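You operate a simulated robot arm through the tools that you are given. There is no shell and no other tool.

You run a simulated robot arm. Do the job below in one go: nothing can be reset, and whatever is moved stays where it is left.

JOB
Fill the purple and green cups to their lines and park the spout.
Fine: tank water, between each cup's two lines; spout over the small white dish; third cup stays empty.

The check looks at the end state, three seconds after you hand in, the way a careful person would. Anything else that was tipped, shoved, dropped, spilled or broken makes it a failure.

ROBOT AND FRAMES
A 6-joint arm with a two-finger parallel gripper, fixed in place. Base frame: the origin is at the foot of the arm, x ahead of it, y to its left, z up; the work surface is at about z = 56. Lengths are in cm, angles in rad, forces in N, time in s.
With the tool pointing down near the work surface it reaches from about 10 to 58 cm from the base axis. Its first joint turns from -1.152 to 1.152 rad. Payload 2.7 kg.
Tool frame: the origin (TCP) lies between the finger pads and is the grasp point; the fingertips stand 2.3 cm ahead of it; z points along the fingers, y is the line along which they close. Largest opening 9.4 cm; finger width 3.8, thickness 1; the body of the gripper, 5.4 by 9.6 cm, starts 3.9 cm behind the TCP.
Orientation is told as [roll, pitch, yaw] about the base's x, y, z axes, in that order, counted from this pose: with the fingers straight down and closing along the base's y, the tool's x points along the base's -x, its y along +y and its z along -z.

CONTROLS
- The arm moves only by the tool apply_moves. Its argument "series" is a list of rows, each a list of 7 numbers: the shift along the tool's x, y, z in units of 250 mm (1.0 is 250 mm), then the turn, a rotation vector about the tool's x, y, z in units of 45 degrees (1.0 is 45 degrees), then the closure, from 0 (fully open) to 1 (shut). In form: [[tx, ty, tz, ax, ay, az, hand], ...]. A call has 1 to 20 rows; each row is the pose to reach, as a shift and turn from the pose commanded when the call began, along the tool's axes at that moment. A call with a number of a shift or a turn outside -1 to 1 is refused whole. Rows are played at 5 a second. More than 5 cm and 0.15 rad between two rows, or a gripper value outside its range, and nothing of the call is played. A pose out of reach is approached as far as the arm can. The call stops where the force on the tool passes 40 N (or 10 N more than at its start, if that is more) or the arm is blocked; 0.2 s more then pass. The fingers move at their own pace (about 4.5 cm/s each) and stop on an object; they squeeze with about 27 N. The grip force told is the motor's: it shows also when the fingers shut on nothing. Time passes only in rows, and 0.2 s behind the last, so rows that repeat a pose let the fingers close. It gives the time, the measured TCP pose, the force on the tool (base axes), the opening and the grip force at its end, in the units of the frame above (readings bear some noise), with the torque about the TCP (base axes, N m) and any sound that the robot's microphone picked up.
- Cameras (640 x 400 px; columns grow to the right, rows downward): "scene" is fixed at [7.66, -44.85, 138.15]; the picture's right is [0.66, -0.75, 0.00], its down [-0.58, -0.51, -0.64] and it looks along [0.48, 0.42, -0.77] (base axes); focal length 327 px, centre (320, 200). "wrist" rides on the gripper at [8.7, 1.6, -7.4] in the tool frame; the picture's right is [-0.18, 0.98, 0.00], its down [-0.58, -0.11, -0.81] and it looks along [-0.79, -0.15, 0.59] (tool axes); focal length 243 px, centre (320, 200). There is no depth. A picture from a camera that has moved, and an enlarged one, comes with that camera's place and axes in the base frame and with its lens.
- capture(camera): a new picture of that camera. It takes no simulated time.
- enlarge(camera, box): a new picture of the part [left, top, right, bottom] of that camera's present view, enlarged. It takes no simulated time.
- close_job(): hands the job in; it is judged then, once.

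Places have to be worked out from the pictures, the camera data and where the tool is seen. Open the gripper and draw the arm clear of the work before you hand the job in, unless the task says otherwise.

The tools are called as name(argument=value, ...) on one line, values as JSON. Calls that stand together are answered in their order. apply_moves: Moves the arm, as the interface text tells. Its arguments: {"type":"object","properties":{"series":{"type":"array"}},"required":["series"]} The other tools are called the same way: capture (camera) takes a picture; enlarge (camera, box) takes an enlarged picture of a part of a camera's view; close_job () hands the job in.

At the start:

```text
time_s: 0.0
tcp_pos: [36.44, -2.19, 96.31]
ee_rot: [0.003, 0.0, 0.0]
force: [0.3, -0.4, 0.9]
ft_torque: [-0.01, 0.01, 0.0]
opening: 9.38
grip_force: 0.2
```

scene: 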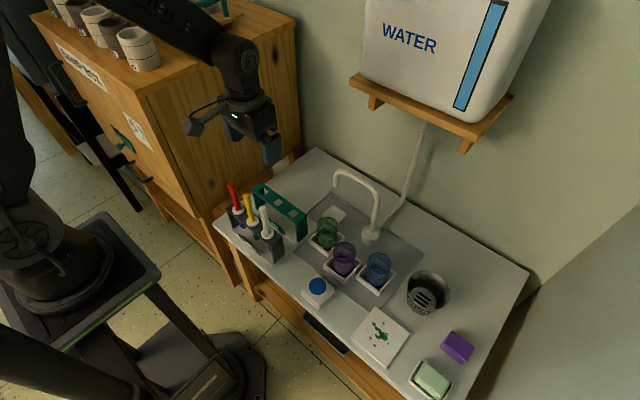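
wrist: 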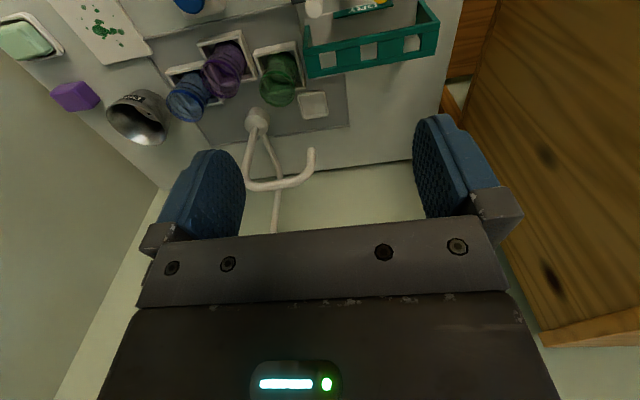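

The pictures show a bench with a swivel spout, three cups in trays, a small white dish, and levers in a holder. I'll look closer at each of these before moving anything.

enlarge(camera="scene", box=[290, 160, 450, 300])

enlarge(camera="scene", box=[210, 160, 330, 280])

enlarge(camera="wrist", box=[140, 0, 460, 240])

enlarge(camera="scene", box=[280, 260, 520, 400])

enlarge(camera="scene", box=[330, 0, 560, 170])

```text
2.86 times, centred on (370, 230) of scene
camera zoom: at [7.66, -44.85, 138.15], right [0.66, -0.75, 0.0], down [-0.58, -0.51, -0.64], along [0.48, 0.42, -0.77], focal length 935 px, centre (177, 114)
```

zoom: 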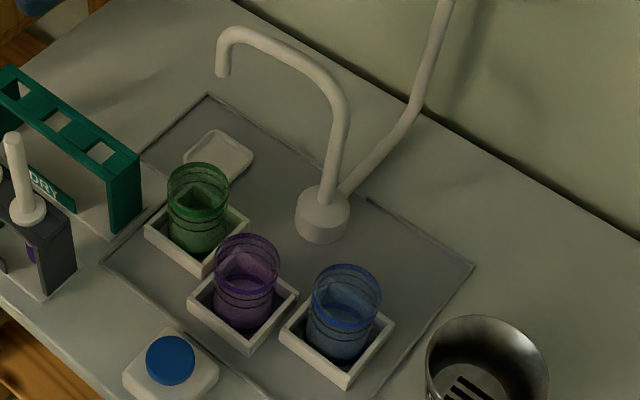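

```text
3.33 times, centred on (270, 220) of scene
camera zoom: at [7.66, -44.85, 138.15], right [0.66, -0.75, 0.0], down [-0.58, -0.51, -0.64], along [0.48, 0.42, -0.77], focal length 1091 px, centre (487, 133)
```

zoom: 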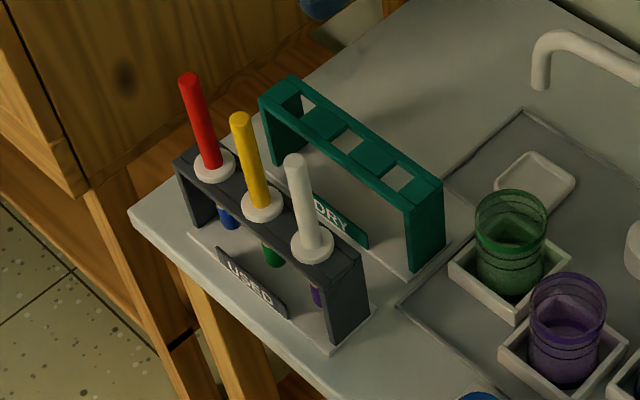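

```text
1.67 times, centred on (300, 120) of wrist
camera zoom: at [27.71, -0.53, 103.63], right [0.18, 0.98, 0.0], down [0.58, -0.11, 0.81], along [0.79, -0.15, -0.59], focal length 404 px, centre (353, 333)
```

zoom: 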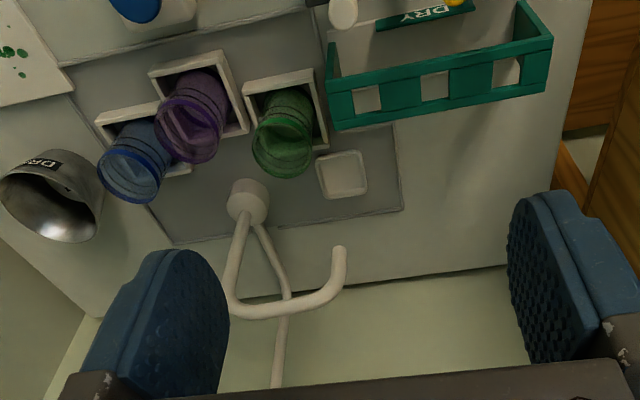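

```text
2.67 times, centred on (400, 330) of scene
camera zoom: at [7.66, -44.85, 138.15], right [0.66, -0.75, 0.0], down [-0.58, -0.51, -0.64], along [0.48, 0.42, -0.77], focal length 873 px, centre (107, -147)
```

zoom: 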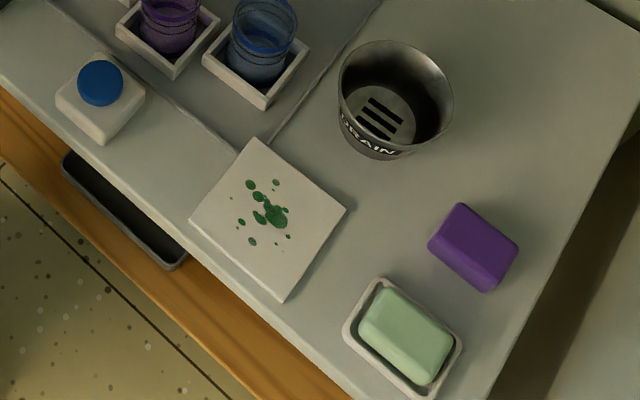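

```text
2.35 times, centred on (445, 85) of scene
camera zoom: at [7.66, -44.85, 138.15], right [0.66, -0.75, 0.0], down [-0.58, -0.51, -0.64], along [0.48, 0.42, -0.77], focal length 770 px, centre (26, 471)
```

zoom: 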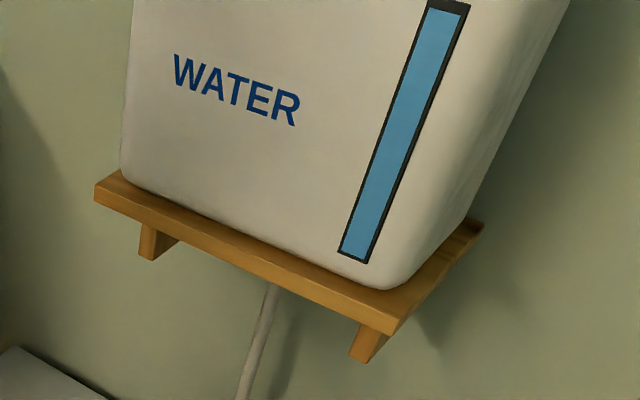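

The spout tip triangulates to about (57, -7.5, 70), over the small dish at about (57, -8). The button block is near (34, -21), and the cups are near (47, -13), (43, -22) and (47, -30). I'll move back and right at a safe height for a better wrist view.

apply_moves(series=[[0.065, -0.09, 0.047, 0, 0, 0, 0], [0.13, -0.18, 0.095, 0, 0, 0, 0], [0.195, -0.27, 0.142, 0, 0, 0, 0], [0.26, -0.36, 0.19, 0, 0, 0, 0], [0.325, -0.45, 0.237, 0, 0, 0, 0], [0.39, -0.54, 0.285, 0, 0, 0, 0], [0.456, -0.632, 0.332, 0, 0, 0, 0], [0.456, -0.632, 0.332, 0, 0, 0, 0]])

capture(camera="wrist")

capture(camera="scene")

```text
time_s: 1.8
tcp_pos: [25.01, -18.07, 87.88]
ee_rot: [0.003, 0.002, -0.001]
force: [0.0, 0.8, 0.1]
ft_torque: [0.03, 0.02, 0.02]
opening: 9.39
grip_force: 0.1
```

```text
taken
camera wrist: at [16.27, -16.38, 95.28], right [0.18, 0.98, 0.0], down [0.58, -0.11, 0.81], along [0.79, -0.15, -0.59], focal length 243 px, centre (320, 200)
```

wrist: 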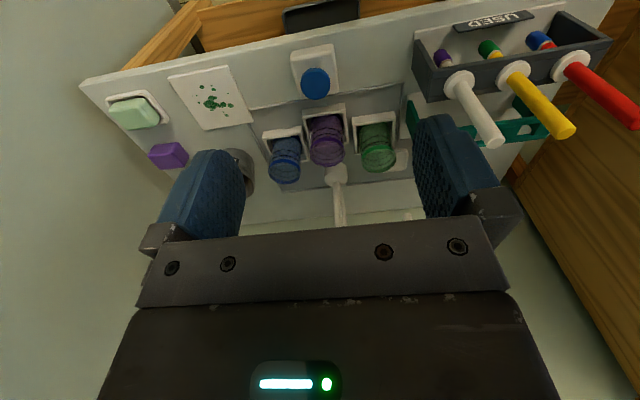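

```text
taken
```

scene: 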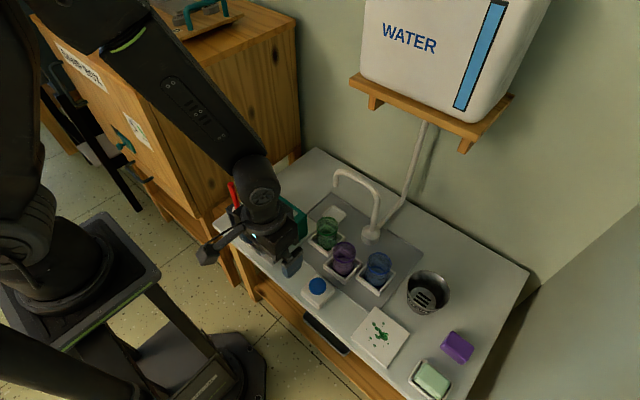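

From here the wrist camera sees the button block, the cups and the spout base. I'll enlarge those parts to get accurate positions and read the lines.

enlarge(camera="wrist", box=[240, 30, 420, 150])

enlarge(camera="wrist", box=[250, 90, 430, 230])

enlarge(camera="scene", box=[300, 200, 400, 310])

```text
3.33 times, centred on (330, 90) of wrist
camera zoom: at [16.27, -16.38, 95.28], right [0.18, 0.98, 0.0], down [0.58, -0.11, 0.81], along [0.79, -0.15, -0.59], focal length 809 px, centre (287, 567)
```

zoom: 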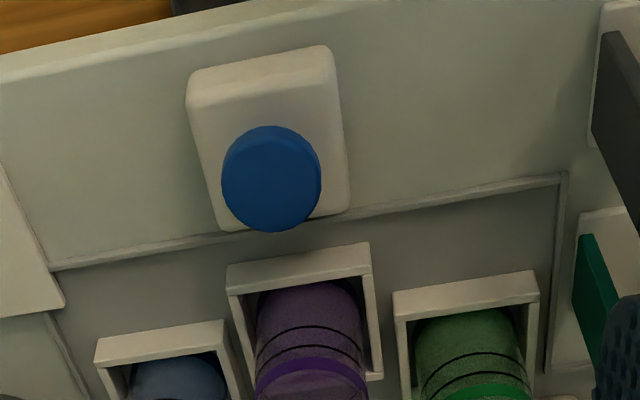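

```text
2.86 times, centred on (340, 160) of wrist
camera zoom: at [16.27, -16.38, 95.28], right [0.18, 0.98, 0.0], down [0.58, -0.11, 0.81], along [0.79, -0.15, -0.59], focal length 693 px, centre (263, 314)
```

zoom: 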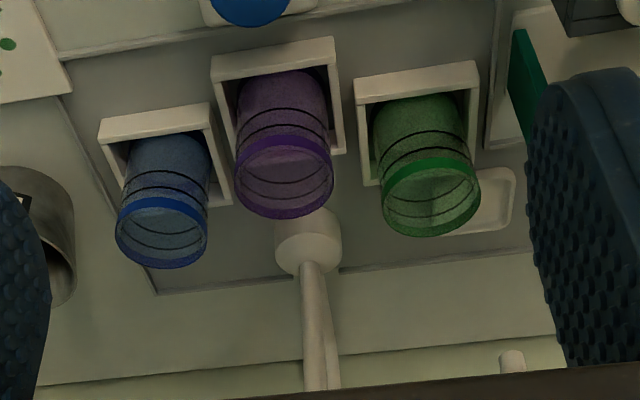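

```text
3.64 times, centred on (350, 255) of scene
camera zoom: at [7.66, -44.85, 138.15], right [0.66, -0.75, 0.0], down [-0.58, -0.51, -0.64], along [0.48, 0.42, -0.77], focal length 1190 px, centre (211, 0)
```

zoom: 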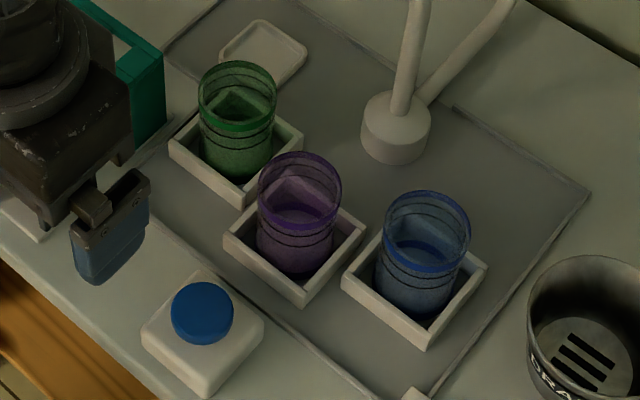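

The pivot is near (58.2, -20.7) and the spout radius is about 13.1. The rims are purple (45.1, -20.6), green (48.7, -11.7) and blue (48.4, -29.4), all at z≈63.5. The button top is at (34.6, -20.5, 60.5), and the stick tops reach z≈76.6 at x≈35. I'll move forward high up while tilting the tool forward, so I can take hold of the spout's down-tube.

apply_moves(series=[[-0.085, 0.02, 0, 0, -0.111, 0, 0], [-0.17, 0.04, 0, 0, -0.222, 0, 0], [-0.255, 0.06, 0, 0, -0.333, 0, 0], [-0.34, 0.08, 0, 0, -0.444, 0, 0], [-0.425, 0.1, 0, 0, -0.555, 0, 0], [-0.51, 0.12, 0, 0, -0.666, 0, 0], [-0.595, 0.14, 0, 0, -0.777, 0, 0], [-0.68, 0.16, 0, 0, -0.888, 0, 0], [-0.68, 0.16, 0, 0, -0.888, 0, 0]])

capture(camera="wrist")

capture(camera="scene")

```text
time_s: 3.8
tcp_pos: [42.12, -14.02, 87.88]
ee_rot: [0.001, -0.7, -0.002]
force: [-0.5, -0.3, -0.1]
ft_torque: [0.0, 0.0, 0.0]
opening: 9.39
grip_force: 0.1
```

```text
taken
camera wrist: at [30.57, -12.26, 87.93], right [0.14, 0.98, 0.12], down [-0.07, -0.11, 0.99], along [0.99, -0.15, 0.06], focal length 243 px, centre (320, 200)
```

wrist: 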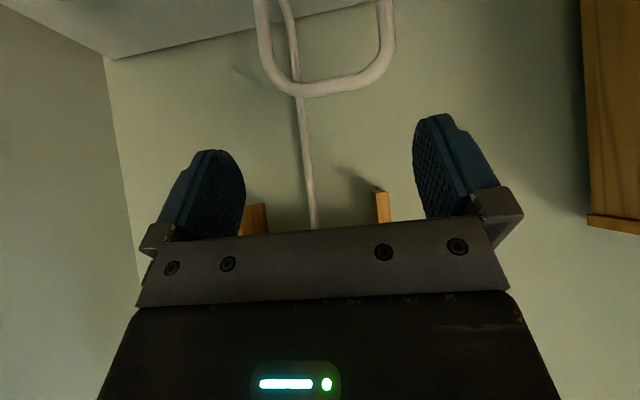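

```text
taken
```

scene: 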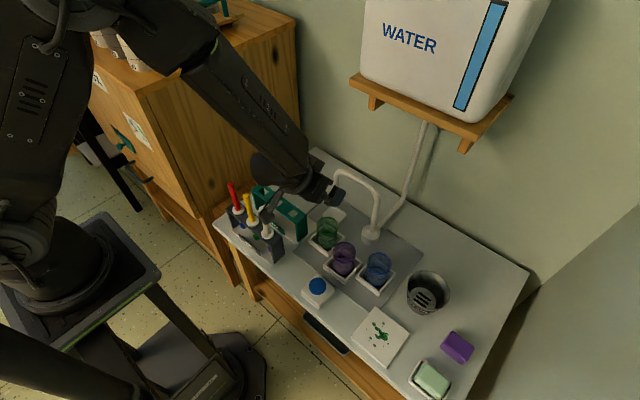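

The down-tube is seen at y≈-7.55 for x≈56.9, and the horizontal arm of the spout spans z≈76.6–78.1. I'll move to a point in front of and above the tube, staying clear of the sticks and tilting to 50°.

apply_moves(series=[[-0.008, 0.052, 0.089, 0, -0.044, 0, 0], [-0.016, 0.104, 0.178, 0, -0.089, 0, 0], [-0.023, 0.155, 0.266, 0, -0.133, 0, 0], [-0.031, 0.207, 0.355, 0, -0.178, 0, 0], [-0.039, 0.259, 0.444, 0, -0.222, 0, 0], [-0.039, 0.259, 0.444, 0, -0.222, 0, 0]])

capture(camera="wrist")

enlarge(camera="scene", box=[220, 120, 420, 280])

```text
time_s: 5.2
tcp_pos: [50.15, -7.52, 79.93]
ee_rot: [0.001, -0.874, -0.002]
force: [0.6, -0.3, -0.6]
ft_torque: [0.01, 0.0, 0.01]
opening: 9.41
grip_force: 0.1
```

```text
taken
camera wrist: at [38.61, -5.76, 78.15], right [0.12, 0.98, 0.14], down [-0.24, -0.11, 0.96], along [0.96, -0.15, 0.23], focal length 243 px, centre (320, 200)
```

wrist: 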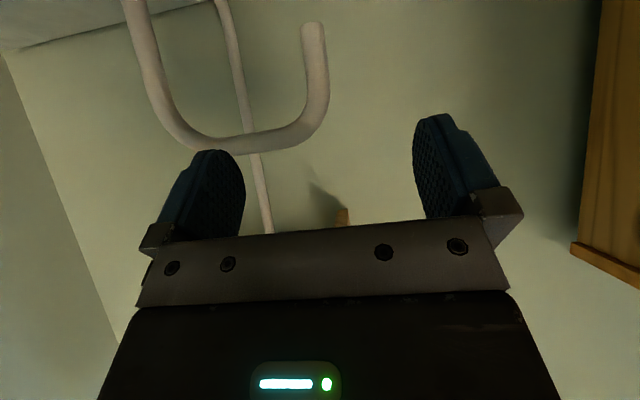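

```text
2.50 times, centred on (320, 200) of scene
camera zoom: at [7.66, -44.84, 138.15], right [0.66, -0.75, 0.0], down [-0.58, -0.51, -0.64], along [0.48, 0.42, -0.77], focal length 818 px, centre (320, 200)
```

zoom: 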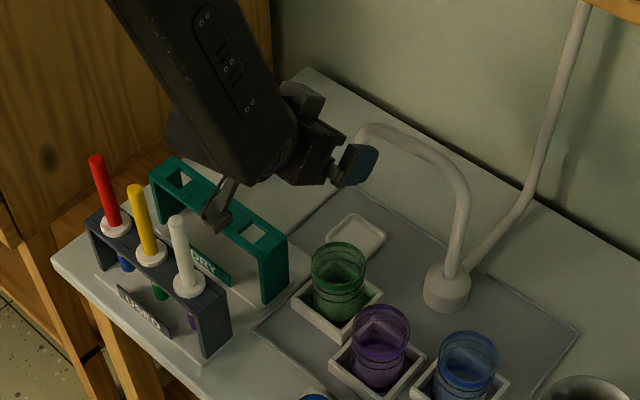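

The tube's lower end is at about (56.9, -7.45, 70.4), nearly centred between the fingers. I'll dip below the horizontal arm and advance with the gripper open, so the tube comes between the pads.

apply_moves(series=[[0.045, 0, 0.09, 0, 0, 0, 0], [0.0894, 0, 0.1818, 0, 0, 0, 0], [0.089, 0, 0.251, 0, 0, 0, 0], [0.0885, 0, 0.32, 0, 0, 0, 0], [0.0879, 0, 0.3893, 0, 0, 0, 0], [0.0879, 0, 0.3893, 0, 0, 0, 0]])

capture(camera="wrist")

enlarge(camera="scene", box=[280, 130, 400, 230])

```text
time_s: 6.6
tcp_pos: [56.05, -7.49, 72.18]
ee_rot: [0.002, -0.873, -0.001]
force: [0.7, 0.3, 0.2]
ft_torque: [0.01, 0.02, -0.03]
opening: 9.41
grip_force: 0.0
```

```text
taken
camera wrist: at [44.62, -5.73, 70.29], right [0.12, 0.98, 0.14], down [-0.24, -0.11, 0.96], along [0.96, -0.15, 0.23], focal length 243 px, centre (320, 200)
```

wrist: 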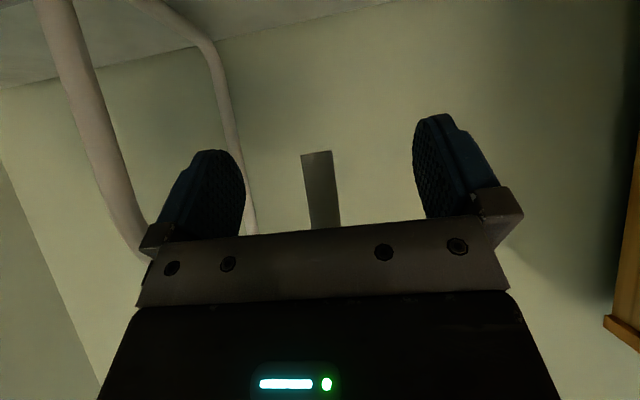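

```text
4.00 times, centred on (340, 180) of scene
camera zoom: at [7.66, -44.85, 138.15], right [0.66, -0.75, 0.0], down [-0.58, -0.51, -0.64], along [0.48, 0.42, -0.77], focal length 1309 px, centre (240, 280)
```

zoom: 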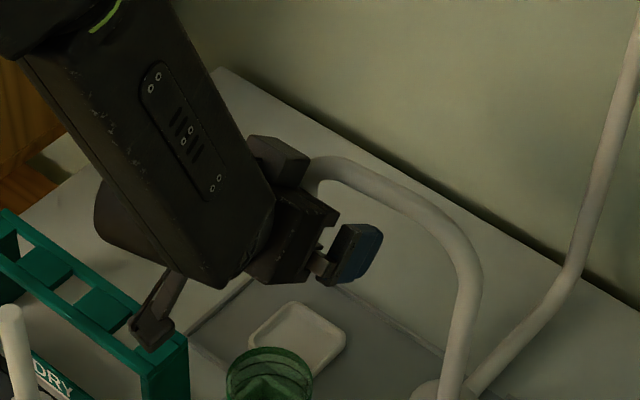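

The tube is centred between the pads (column ~321, where the TCP projects to 320). I'll close on it and check the force readings.

apply_moves(series=[[0, 0, 0, 0, 0, 0, 0.4], [0, 0, 0, 0, 0, 0, 0.7], [0, 0, 0, 0, 0, 0, 0.8], [0, 0, 0, 0, 0, 0, 0.8], [0, 0, 0, 0, 0, 0, 1], [0, 0, 0, 0, 0, 0, 1], [0, 0, 0, 0, 0, 0, 1]])

capture(camera="wrist")

```text
time_s: 8.2
tcp_pos: [56.01, -7.62, 72.26]
ee_rot: [0.006, -0.872, -0.007]
force: [0.4, -12.4, -1.7]
ft_torque: [1.2, 0.13, -0.17]
opening: 1.56
grip_force: 45.0
```

```text
taken
camera wrist: at [44.61, -5.82, 70.3], right [0.12, 0.98, 0.14], down [-0.24, -0.11, 0.96], along [0.96, -0.15, 0.23], focal length 243 px, centre (320, 200)
```

wrist: 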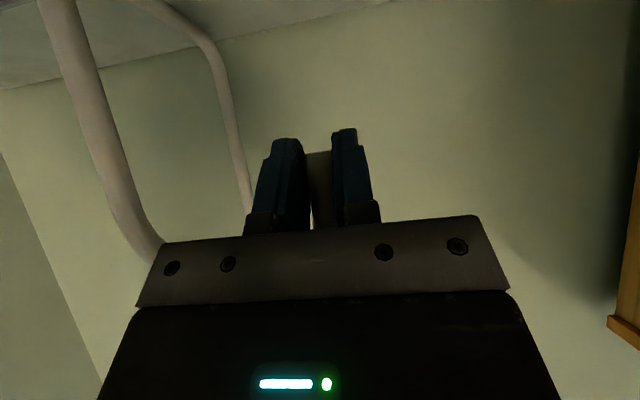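

Gripped: the opening is 1.56 and the tool feels -12 N in y, so the tube sits about 0.15 cm toward -y of my command. I'll ease that off and swing the spout the first 20° about the estimated pivot (58.2, -20.7).

apply_moves(series=[[0, -0.006, 0, 0, 0, 0, 1], [0.0146, -0.009, -0.0175, 0, 0, 0, 1], [0.0292, -0.0126, -0.0349, 0, 0, 0, 1], [0.0435, -0.0175, -0.052, 0, 0, 0, 1], [0.0579, -0.023, -0.0692, 0, 0, 0, 1], [0.072, -0.03, -0.086, 0, 0, 0, 1], [0.0859, -0.0374, -0.1026, 0, 0, 0, 1], [0.0995, -0.046, -0.119, 0, 0, 0, 1], [0.113, -0.0555, -0.135, 0, 0, 0, 1], [0.113, -0.0555, -0.135, 0, 0, 0, 1]])

enlarge(camera="scene", box=[240, 130, 420, 270])

```text
time_s: 10.4
tcp_pos: [51.48, -8.8, 72.11]
ee_rot: [0.002, -0.875, 0.003]
force: [-11.3, 26.8, 20.0]
ft_torque: [0.95, -0.4, 0.31]
opening: 1.59
grip_force: 44.9
```

```text
2.86 times, centred on (330, 200) of scene
camera zoom: at [7.6, -44.79, 138.17], right [0.66, -0.75, 0.0], down [-0.58, -0.51, -0.64], along [0.48, 0.42, -0.77], focal length 935 px, centre (291, 200)
```

zoom: 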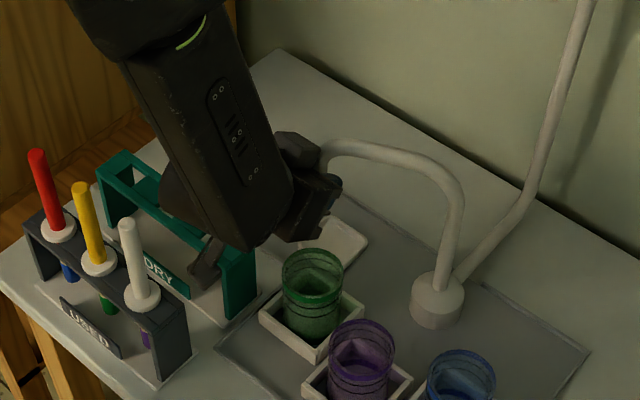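

The spout swung about 20°, but the tool feels about 29 N radially outward and +20 N in z, so I was slightly inside the true arc. A refit puts the pivot near (57.9, -20.7). I'll ease off a little before going on.

apply_moves(series=[[-0.0003, 0.0022, -0.0028, 0, 0, 0, 1], [-0.0005, 0.0044, -0.0056, 0, 0, 0, 1], [-0.0005, 0.0044, -0.0056, 0, 0, 0, 1]])

capture(camera="wrist")

enlarge(camera="scene", box=[270, 170, 370, 240])

```text
time_s: 11.2
tcp_pos: [51.36, -8.8, 72.25]
ee_rot: [0.004, -0.867, -0.003]
force: [-6.8, 15.0, 0.0]
ft_torque: [0.91, -0.78, 0.18]
opening: 1.57
grip_force: 45.1
```

```text
taken
camera wrist: at [39.99, -7.08, 70.27], right [0.12, 0.98, 0.14], down [-0.24, -0.11, 0.96], along [0.96, -0.15, 0.22], focal length 243 px, centre (320, 200)
```

wrist: 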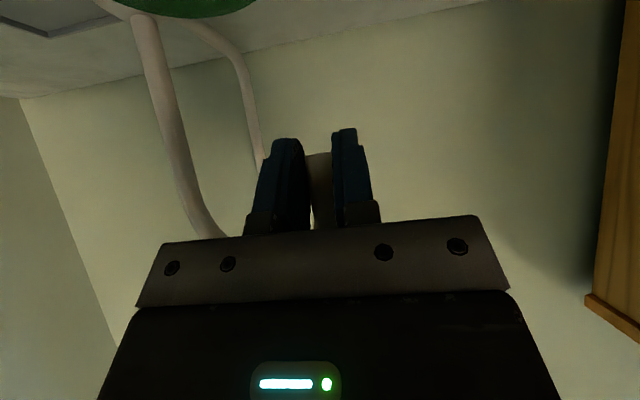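

```text
5.71 times, centred on (320, 205) of scene
camera zoom: at [7.64, -44.82, 138.16], right [0.66, -0.75, 0.0], down [-0.58, -0.51, -0.64], along [0.48, 0.42, -0.77], focal length 1870 px, centre (320, 171)
```

zoom: 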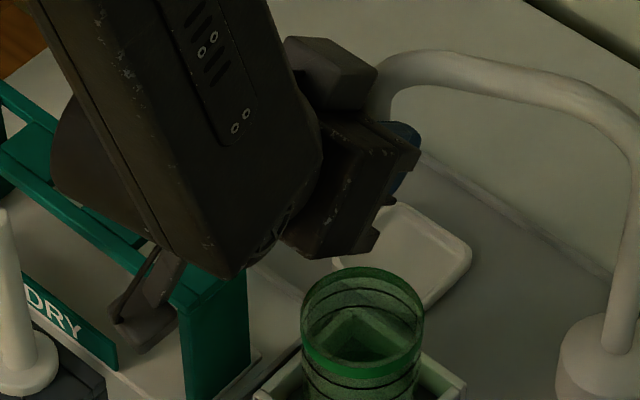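

Easing off cleared the z force and halved the radial one, so the true arc is slightly further out. I'll go on along the refitted arc for another 20° and watch the force.

apply_moves(series=[[0.0031, 0.0044, -0.0037, 0, 0, 0, 1], [0.0164, -0.0055, -0.0196, 0, 0, 0, 1], [0.0295, -0.0162, -0.0353, 0, 0, 0, 1], [0.0423, -0.0278, -0.0505, 0, 0, 0, 1], [0.0547, -0.0403, -0.0653, 0, 0, 0, 1], [0.0668, -0.0536, -0.0798, 0, 0, 0, 1], [0.0786, -0.0676, -0.0939, 0, 0, 0, 1], [0.0898, -0.0826, -0.1073, 0, 0, 0, 1], [0.1007, -0.0982, -0.1203, 0, 0, 0, 1], [0.1007, -0.0982, -0.1203, 0, 0, 0, 1]])

enlarge(camera="scene", box=[240, 150, 420, 280])

```text
time_s: 13.4
tcp_pos: [47.67, -11.36, 72.26]
ee_rot: [0.019, -0.864, -0.008]
force: [-14.7, 16.3, -10.0]
ft_torque: [0.23, -0.09, 0.36]
opening: 1.56
grip_force: 45.2
out of reach, approached as far as the arm can: row 8, 9, 10
```

```text
3.08 times, centred on (330, 215) of scene
camera zoom: at [7.65, -44.82, 138.16], right [0.66, -0.75, 0.0], down [-0.58, -0.51, -0.64], along [0.48, 0.42, -0.77], focal length 1007 px, centre (289, 154)
```

zoom: 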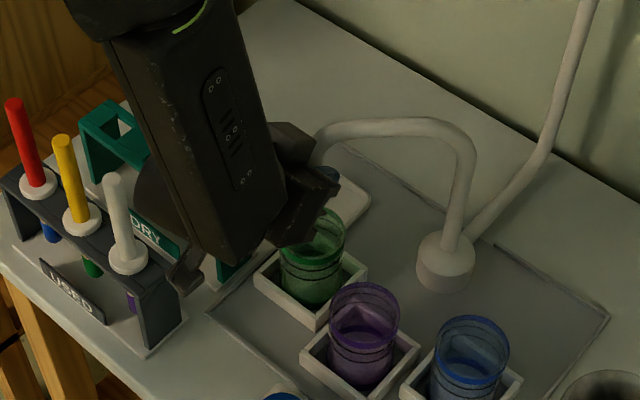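

The spout is now near the green cup, but the last rows hit a reach limit from the 50° tilt, and there is still about 22 N outward. I'll cut the tilt to 40° while moving slightly outward, then check the readings.

apply_moves(series=[[0.0018, 0.003, -0.0021, 0, 0.055, 0, 1], [0.0036, 0.006, -0.0043, 0, 0.11, 0, 1], [0.0036, 0.006, -0.0043, 0, 0.165, 0, 1], [0.0036, 0.006, -0.0043, 0, 0.222, 0, 1], [0.0036, 0.006, -0.0043, 0, 0.222, 0, 1]])

capture(camera="wrist")

```text
time_s: 14.6
tcp_pos: [47.9, -11.47, 72.55]
ee_rot: [0.001, -0.703, 0.001]
force: [-4.1, 4.2, 5.9]
ft_torque: [1.47, -0.89, -0.03]
opening: 1.57
grip_force: 45.2
```

```text
taken
camera wrist: at [36.44, -9.71, 72.61], right [0.14, 0.98, 0.12], down [-0.08, -0.11, 0.99], along [0.99, -0.15, 0.06], focal length 243 px, centre (320, 200)
```

wrist: 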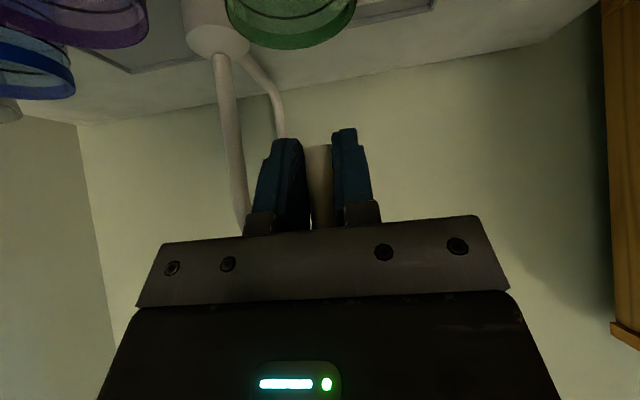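

Forces are small now, and the measured displacements fit a pivot at about (58.3, -20.8) with r≈13.2, putting the spout at about 135°. I'll go on along that arc to about 160° at the 40° tilt.

apply_moves(series=[[0.0116, -0.016, -0.0098, 0, 0, 0, 1], [0.0223, -0.032, -0.0188, 0, 0, 0, 1], [0.0333, -0.05, -0.0281, 0, 0, 0, 1], [0.0437, -0.0684, -0.0369, 0, 0, 0, 1], [0.0535, -0.0877, -0.0452, 0, 0, 0, 1], [0.0626, -0.1074, -0.0529, 0, 0, 0, 1], [0.0711, -0.1276, -0.06, 0, 0, 0, 1], [0.0788, -0.1482, -0.0666, 0, 0, 0, 1], [0.0859, -0.1694, -0.0725, 0, 0, 0, 1], [0.0923, -0.1908, -0.0779, 0, 0, 0, 1], [0.0923, -0.1908, -0.0779, 0, 0, 0, 1]])

enlarge(camera="scene", box=[240, 150, 420, 280])

```text
time_s: 17.0
tcp_pos: [44.81, -16.11, 72.43]
ee_rot: [0.002, -0.699, -0.001]
force: [4.9, -1.1, 15.1]
ft_torque: [0.55, -0.24, 0.1]
opening: 1.56
grip_force: 45.0
```

```text
3.08 times, centred on (330, 215) of scene
camera zoom: at [7.65, -44.84, 138.15], right [0.66, -0.75, 0.0], down [-0.58, -0.51, -0.64], along [0.48, 0.42, -0.77], focal length 1007 px, centre (289, 154)
```

zoom: 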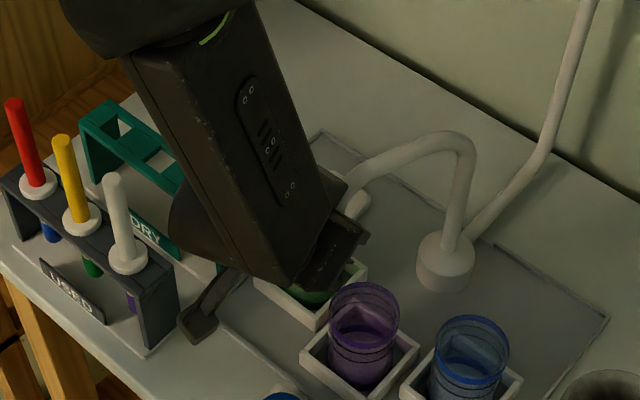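

The forces stay low and the spout is at about 160°. I'll go on to about 179°, which should put it over the purple cup.

apply_moves(series=[[0.0071, -0.0212, -0.006, 0, 0, 0, 1], [0.012, -0.0434, -0.0102, 0, 0, 0, 1], [0.0163, -0.0659, -0.0137, 0, 0, 0, 1], [0.0197, -0.0886, -0.0166, 0, 0, 0, 1], [0.0224, -0.1114, -0.0189, 0, 0, 0, 1], [0.0243, -0.1344, -0.0205, 0, 0, 0, 1], [0.0253, -0.1529, -0.0214, 0, 0, 0, 1], [0.0258, -0.1714, -0.0218, 0, 0, 0, 1], [0.0258, -0.1714, -0.0218, 0, 0, 0, 1]])

enlarge(camera="scene", box=[270, 150, 430, 290])

capture(camera="wrist")

```text
time_s: 19.0
tcp_pos: [43.91, -20.52, 72.35]
ee_rot: [0.002, -0.696, -0.002]
force: [3.1, 2.0, 4.3]
ft_torque: [-0.13, -0.43, 0.21]
opening: 1.57
grip_force: 44.9
```

```text
2.86 times, centred on (350, 220) of scene
camera zoom: at [7.66, -44.84, 138.15], right [0.66, -0.75, 0.0], down [-0.58, -0.51, -0.64], along [0.48, 0.42, -0.77], focal length 935 px, centre (234, 143)
```

zoom: 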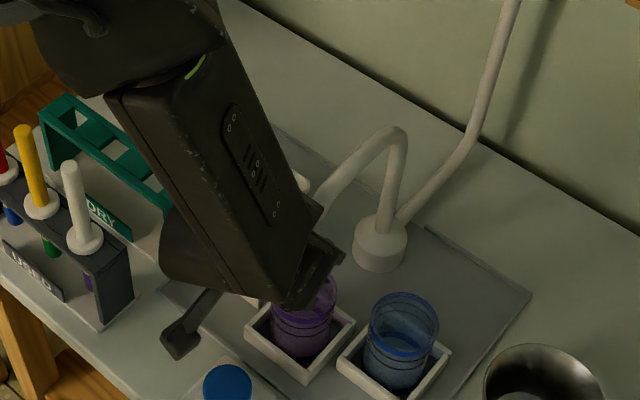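

```text
taken
camera wrist: at [32.35, -18.73, 72.47], right [0.14, 0.98, 0.12], down [-0.07, -0.11, 0.99], along [0.99, -0.15, 0.05], focal length 243 px, centre (320, 200)
```

wrist: 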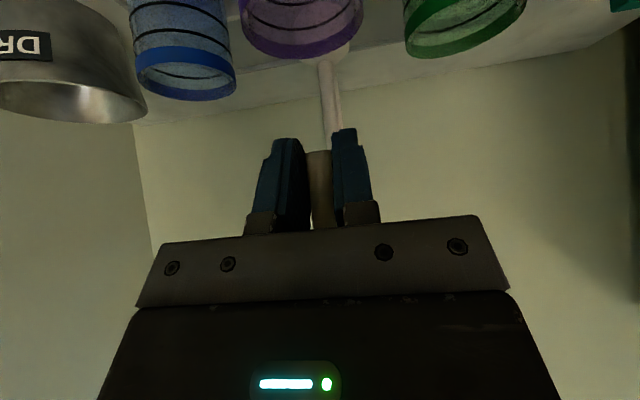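

The spout tube is at about (45.1, -20.6), right over the purple cup (45.1, -20.6), and the forces are small. I'll open the gripper and back out along the tool axis.

apply_moves(series=[[0, 0, 0, 0, 0, 0, 0.7], [0, 0, 0, 0, 0, 0, 0.3], [0, 0, 0, 0, 0, 0, 0], [0, 0, 0, 0, 0, 0, 0], [0, 0, 0, 0, 0, 0, 0], [0, 0, -0.08, 0, 0, 0, 0], [0, 0, -0.16, 0, 0, 0, 0], [0, 0, -0.26, 0, 0, 0, 0], [0, 0, -0.36, 0, 0, 0, 0], [0, 0, -0.46, 0, 0, 0, 0], [0, 0, -0.46, 0, 0, 0, 0]])

capture(camera="wrist")

enlarge(camera="scene", box=[280, 160, 420, 300])

```text
time_s: 21.4
tcp_pos: [36.67, -20.47, 81.36]
ee_rot: [0.001, -0.698, 0.0]
force: [1.1, 1.0, -0.6]
ft_torque: [-0.04, 0.02, 0.02]
opening: 9.39
grip_force: 0.1
```

```text
taken
camera wrist: at [24.99, -18.69, 81.34], right [0.14, 0.98, 0.12], down [-0.07, -0.11, 0.99], along [0.99, -0.15, 0.06], focal length 243 px, centre (320, 200)
```

wrist: 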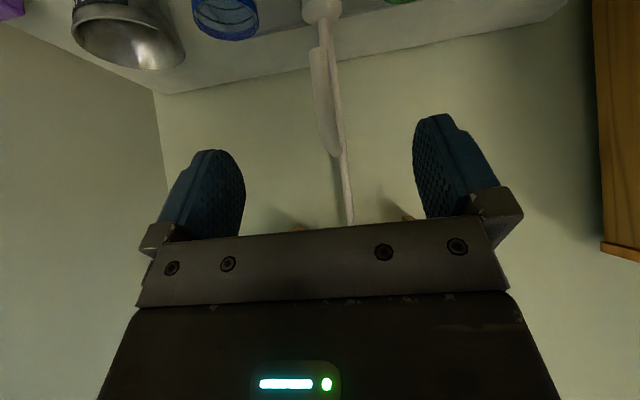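

```text
2.86 times, centred on (350, 230) of scene
camera zoom: at [7.66, -44.85, 138.15], right [0.66, -0.75, 0.0], down [-0.58, -0.51, -0.64], along [0.48, 0.42, -0.77], focal length 935 px, centre (234, 114)
```

zoom: 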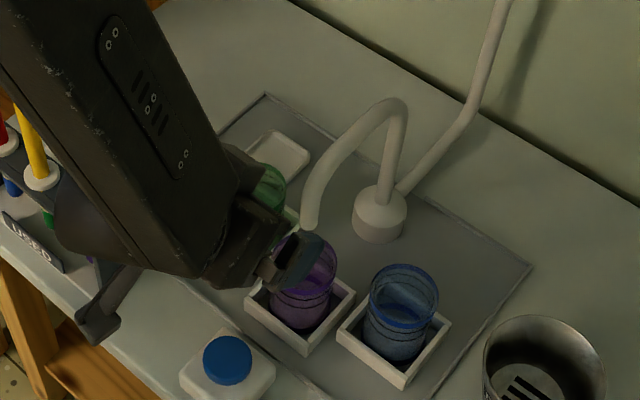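

The spout's end is at about (44.8, -20.8), over the purple cup. Next I'll turn the tool vertical above the blue button and close the fingers so they act as a pusher.

apply_moves(series=[[0.0385, 0, 0.0273, 0, 0.127, 0, 0.3], [0.077, 0, 0.0546, 0, 0.254, 0, 0.6], [0.1156, 0, 0.0819, 0, 0.381, 0, 1], [0.1541, 0, 0.1091, 0, 0.508, 0, 1], [0.1926, 0, 0.1364, 0, 0.635, 0, 1], [0.2312, 0, 0.1637, 0, 0.762, 0, 1], [0.2697, -0.001, 0.191, 0, 0.889, 0, 1], [0.2697, -0.001, 0.191, 0, 0.889, 0, 1]])

capture(camera="wrist")

capture(camera="scene")

enlarge(camera="scene", box=[320, 210, 400, 300])

```text
time_s: 23.2
tcp_pos: [34.49, -20.51, 73.2]
ee_rot: [0.001, 0.0, 0.0]
force: [0.1, -0.7, -0.3]
ft_torque: [-0.03, -0.01, 0.01]
opening: 0.0
grip_force: 27.0
```

```text
taken
camera wrist: at [25.71, -18.76, 80.62], right [0.18, 0.98, 0.0], down [0.58, -0.11, 0.81], along [0.79, -0.15, -0.59], focal length 243 px, centre (320, 200)
```

wrist: 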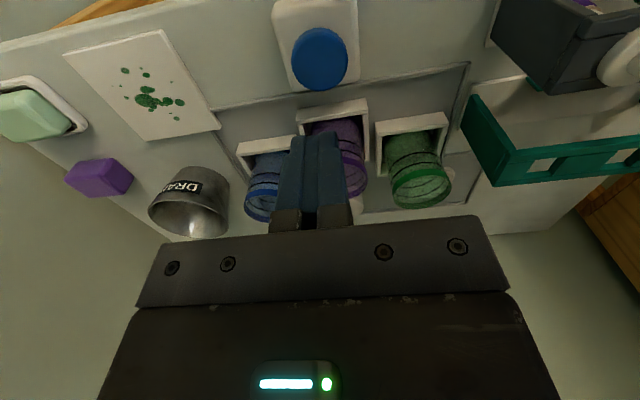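

```text
taken
```

scene: 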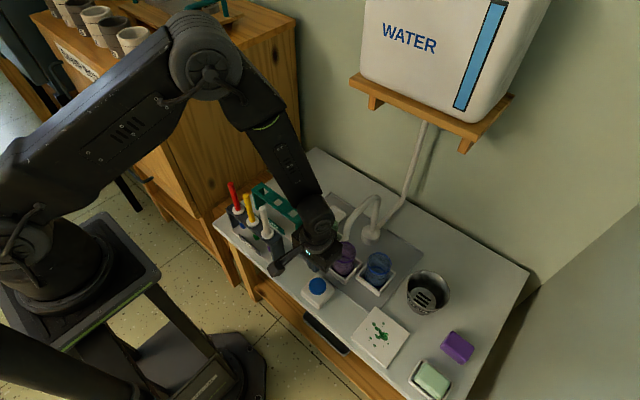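

```text
4.44 times, centred on (360, 255) of scene
camera zoom: at [7.66, -44.85, 138.15], right [0.66, -0.75, 0.0], down [-0.58, -0.51, -0.64], along [0.48, 0.42, -0.77], focal length 1454 px, centre (142, -44)
```

zoom: 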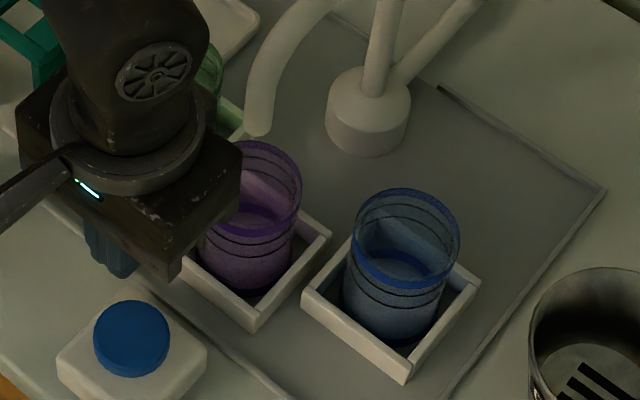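

The tool is centred above the button with fingers shut. Before pressing, I'll zoom in on the purple cup to read its two lines and its empty state.

enlarge(camera="scene", box=[325, 235, 365, 285])

enlarge(camera="scene", box=[355, 245, 400, 295])

enlarge(camera="wrist", box=[230, 90, 470, 230])

```text
8.00 times, centred on (345, 260) of scene
camera zoom: at [7.66, -44.85, 138.15], right [0.66, -0.75, 0.0], down [-0.58, -0.51, -0.64], along [0.48, 0.42, -0.77], focal length 2618 px, centre (120, -280)
```

zoom: 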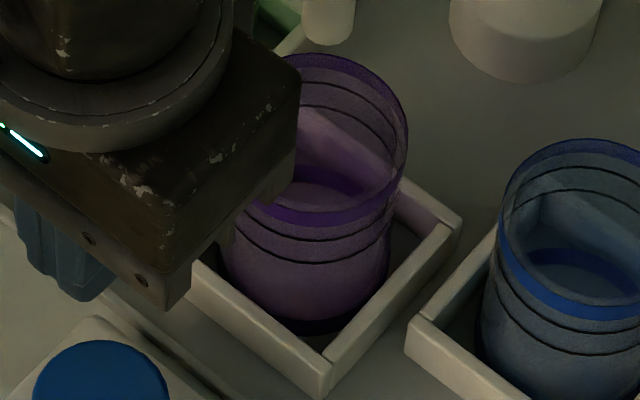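

```text
8.00 times, centred on (378, 270) of scene
camera zoom: at [7.66, -44.85, 138.15], right [0.66, -0.75, 0.0], down [-0.58, -0.51, -0.64], along [0.48, 0.42, -0.77], focal length 2618 px, centre (-140, -360)
```

zoom: 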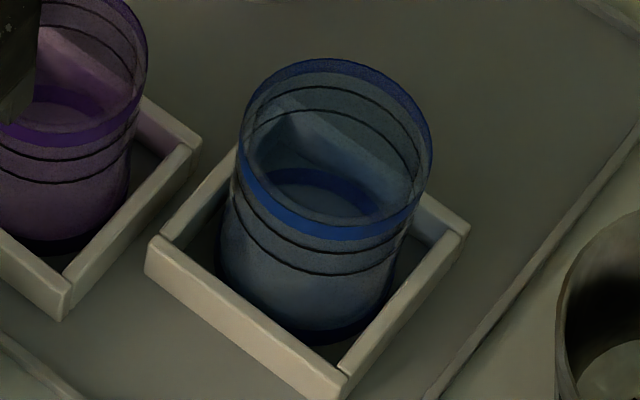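

```text
2.67 times, centred on (350, 160) of wrist
camera zoom: at [25.71, -18.76, 80.62], right [0.18, 0.98, 0.0], down [0.58, -0.11, 0.81], along [0.79, -0.15, -0.59], focal length 647 px, centre (240, 307)
```

zoom: 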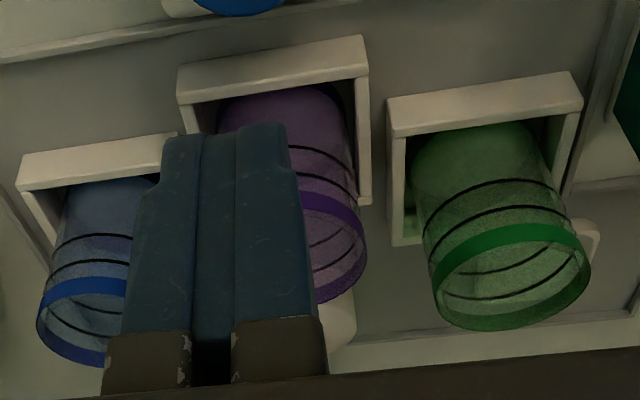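

The lines sit just under the rim band. I'll lower the closed fingers to just above the button, at about z=63.4 with contact expected near 62.8, without pressing yet.

apply_moves(series=[[0, 0, 0.1, 0, 0, 0, 1], [0, 0, 0.2, 0, 0, 0, 1], [0, 0, 0.3, 0, 0, 0, 1], [0, 0, 0.385, 0, 0, 0, 1], [0, 0, 0.385, 0, 0, 0, 1]])

enlarge(camera="scene", box=[290, 210, 400, 310])

capture(camera="wrist")

```text
time_s: 24.4
tcp_pos: [34.42, -20.55, 63.38]
ee_rot: [0.002, 0.0, 0.002]
force: [-0.3, -0.5, 1.1]
ft_torque: [0.03, 0.01, 0.0]
opening: 0.0
grip_force: 26.8
```

```text
4.00 times, centred on (345, 260) of scene
camera zoom: at [7.66, -44.84, 138.15], right [0.66, -0.75, 0.0], down [-0.58, -0.51, -0.64], along [0.48, 0.42, -0.77], focal length 1309 px, centre (220, -40)
```

zoom: 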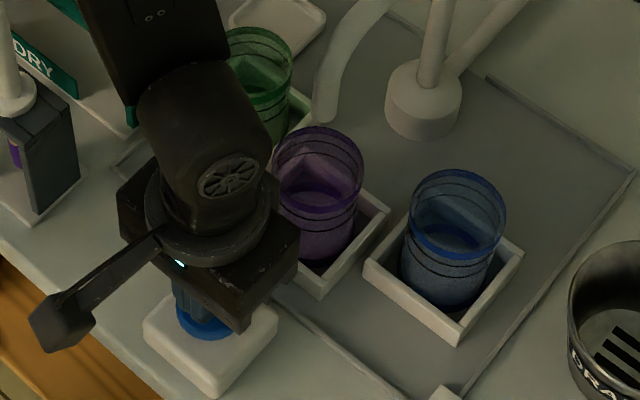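

```text
taken
camera wrist: at [25.67, -18.73, 70.99], right [0.18, 0.98, 0.0], down [0.58, -0.11, 0.81], along [0.79, -0.15, -0.59], focal length 243 px, centre (320, 200)
```

wrist: 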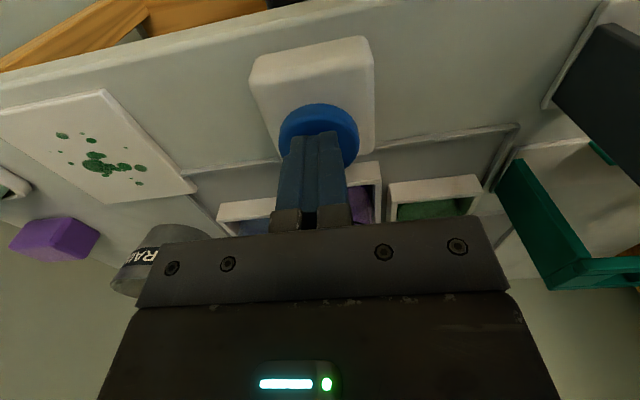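

The scene camera sees the whole purple cup. I'll press gently in small steps and watch the force and listen for any sound.

apply_moves(series=[[0, 0, 0.024, 0, 0, 0, 1], [0, 0, 0.036, 0, 0, 0, 1]])

enlarge(camera="scene", box=[320, 230, 380, 280])

```text
time_s: 25.0
tcp_pos: [34.42, -20.4, 62.71]
ee_rot: [0.002, 0.0, -0.001]
force: [-0.7, -0.5, 3.9]
ft_torque: [-0.01, 0.01, 0.01]
opening: 0.0
grip_force: 27.2
heard: click
```

```text
8.00 times, centred on (350, 255) of scene
camera zoom: at [7.65, -44.84, 138.15], right [0.66, -0.75, 0.0], down [-0.58, -0.51, -0.64], along [0.48, 0.42, -0.77], focal length 2618 px, centre (80, -240)
```

zoom: 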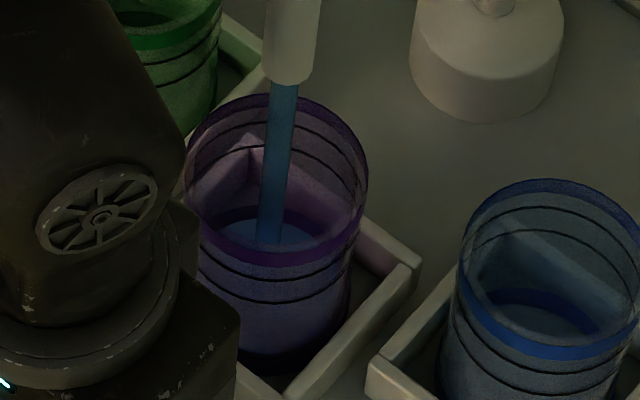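

There was a click, and water is streaming into the purple cup. I'll lift now to learn whether the flow stops on release.

apply_moves(series=[[0, 0, -0.04, 0, 0, 0, 1]])

enlarge(camera="scene", box=[320, 230, 380, 280])

```text
time_s: 25.4
tcp_pos: [34.41, -20.41, 63.7]
ee_rot: [0.001, 0.001, 0.0]
force: [-0.2, 1.4, 0.3]
ft_torque: [0.0, -0.02, -0.03]
opening: 0.01
grip_force: 26.9
```

```text
8.00 times, centred on (350, 255) of scene
camera zoom: at [7.66, -44.84, 138.15], right [0.66, -0.75, 0.0], down [-0.58, -0.51, -0.64], along [0.48, 0.42, -0.77], focal length 2618 px, centre (80, -240)
```

zoom: 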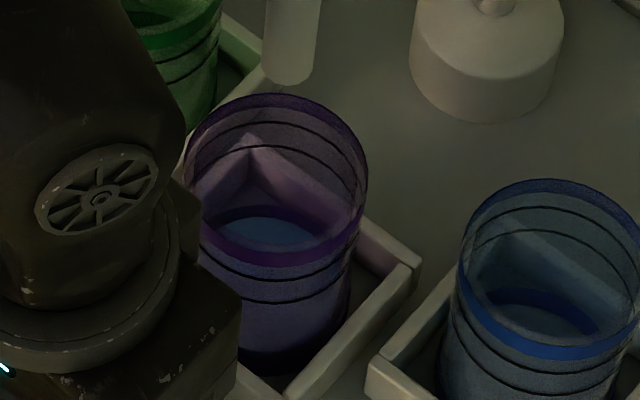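

The flow stops when the button is released, and only a thin layer is in the cup. I'll hold the button for about 1.2 s to measure the fill rate, then release.

apply_moves(series=[[0, 0, 0.042, 0, 0, 0, 1], [0, 0, 0.042, 0, 0, 0, 1], [0, 0, 0.042, 0, 0, 0, 1], [0, 0, 0.042, 0, 0, 0, 1], [0, 0, 0.042, 0, 0, 0, 1], [0, 0, 0.042, 0, 0, 0, 1], [0, 0, 0, 0, 0, 0, 1], [0, 0, 0, 0, 0, 0, 1]])

enlarge(camera="scene", box=[320, 230, 380, 280])

```text
time_s: 27.2
tcp_pos: [34.24, -20.44, 63.71]
ee_rot: [0.003, 0.002, 0.001]
force: [0.6, -0.5, 0.8]
ft_torque: [0.0, 0.01, -0.02]
opening: 0.03
grip_force: 27.2
heard: click
```

```text
8.00 times, centred on (350, 255) of scene
camera zoom: at [7.66, -44.85, 138.15], right [0.66, -0.75, 0.0], down [-0.58, -0.51, -0.64], along [0.48, 0.42, -0.77], focal length 2618 px, centre (80, -240)
```

zoom: 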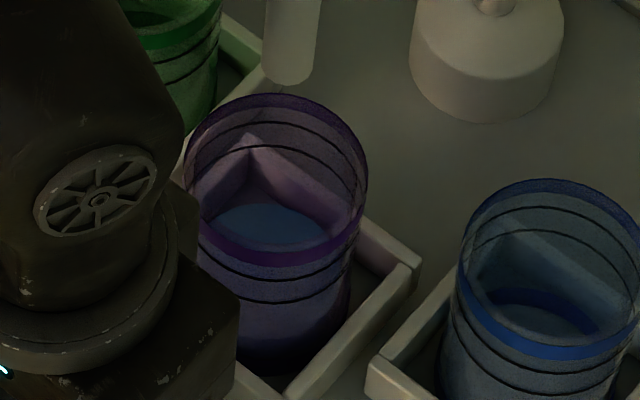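

The surface's back edge rose by about 13 px (row ~203), roughly 0.5–0.6 cm per second. The target surface lies between the back-wall lines at rows ~123 and ~142, so I'll add about 2.2 s more and look again.

apply_moves(series=[[0, 0, 0.042, 0, 0, 0, 1], [0, 0, 0.042, 0, 0, 0, 1], [0, 0, 0.042, 0, 0, 0, 1], [0, 0, 0.042, 0, 0, 0, 1], [0, 0, 0.042, 0, 0, 0, 1], [0, 0, 0.042, 0, 0, 0, 1], [0, 0, 0.042, 0, 0, 0, 1], [0, 0, 0.042, 0, 0, 0, 1], [0, 0, 0.042, 0, 0, 0, 1], [0, 0, 0.042, 0, 0, 0, 1], [0, 0, 0.042, 0, 0, 0, 1], [0, 0, 0, 0, 0, 0, 1], [0, 0, 0, 0, 0, 0, 1]])

enlarge(camera="scene", box=[320, 230, 380, 280])

```text
time_s: 30.0
tcp_pos: [34.39, -20.44, 63.74]
ee_rot: [0.001, 0.0, 0.0]
force: [-0.1, 0.5, 0.9]
ft_torque: [-0.01, 0.0, 0.03]
opening: 0.03
grip_force: 26.7
heard: click
```

```text
8.00 times, centred on (350, 255) of scene
camera zoom: at [7.66, -44.85, 138.15], right [0.66, -0.75, 0.0], down [-0.58, -0.51, -0.64], along [0.48, 0.42, -0.77], focal length 2618 px, centre (80, -240)
```

zoom: 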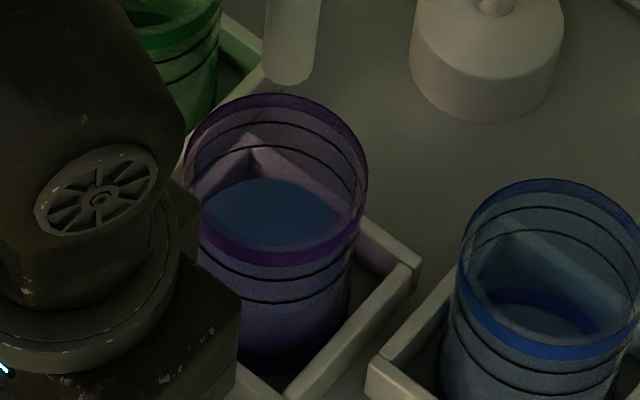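

The back edge is now at row ~178, about 2.3 px per held row. The middle of the band should show at about row 137, so I'll add 13 more held rows and then check.

apply_moves(series=[[0, 0, 0.042, 0, 0, 0, 1], [0, 0, 0.042, 0, 0, 0, 1], [0, 0, 0.042, 0, 0, 0, 1], [0, 0, 0.042, 0, 0, 0, 1], [0, 0, 0.042, 0, 0, 0, 1], [0, 0, 0.042, 0, 0, 0, 1], [0, 0, 0.042, 0, 0, 0, 1], [0, 0, 0.042, 0, 0, 0, 1], [0, 0, 0.042, 0, 0, 0, 1], [0, 0, 0.042, 0, 0, 0, 1], [0, 0, 0.042, 0, 0, 0, 1], [0, 0, 0.042, 0, 0, 0, 1], [0, 0, 0.042, 0, 0, 0, 1], [0, 0, 0, 0, 0, 0, 1], [0, 0, 0, 0, 0, 0, 1]])

enlarge(camera="scene", box=[320, 230, 380, 280])

enlarge(camera="scene", box=[335, 238, 365, 268])

```text
time_s: 33.2
tcp_pos: [34.23, -20.4, 63.64]
ee_rot: [0.001, 0.002, 0.0]
force: [-0.7, 0.1, -0.6]
ft_torque: [0.01, 0.0, -0.02]
opening: 0.0
grip_force: 26.7
heard: click
```

```text
8.00 times, centred on (350, 255) of scene
camera zoom: at [7.66, -44.85, 138.15], right [0.66, -0.75, 0.0], down [-0.58, -0.51, -0.64], along [0.48, 0.42, -0.77], focal length 2618 px, centre (80, -240)
```

zoom: 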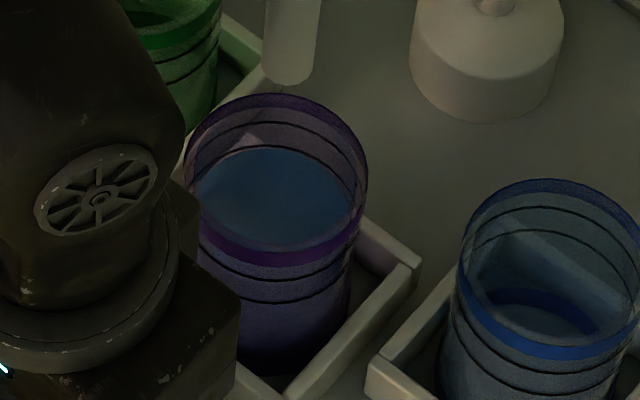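

```text
13.33 times, centred on (350, 253) of scene
camera zoom: at [7.66, -44.85, 138.15], right [0.66, -0.75, 0.0], down [-0.58, -0.51, -0.64], along [0.48, 0.42, -0.77], focal length 4364 px, centre (-80, -507)
```

zoom: 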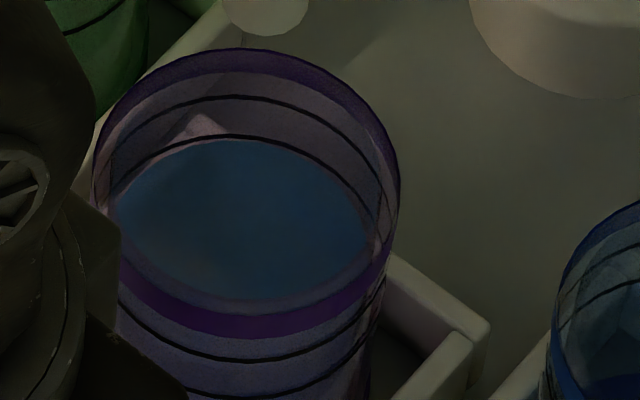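

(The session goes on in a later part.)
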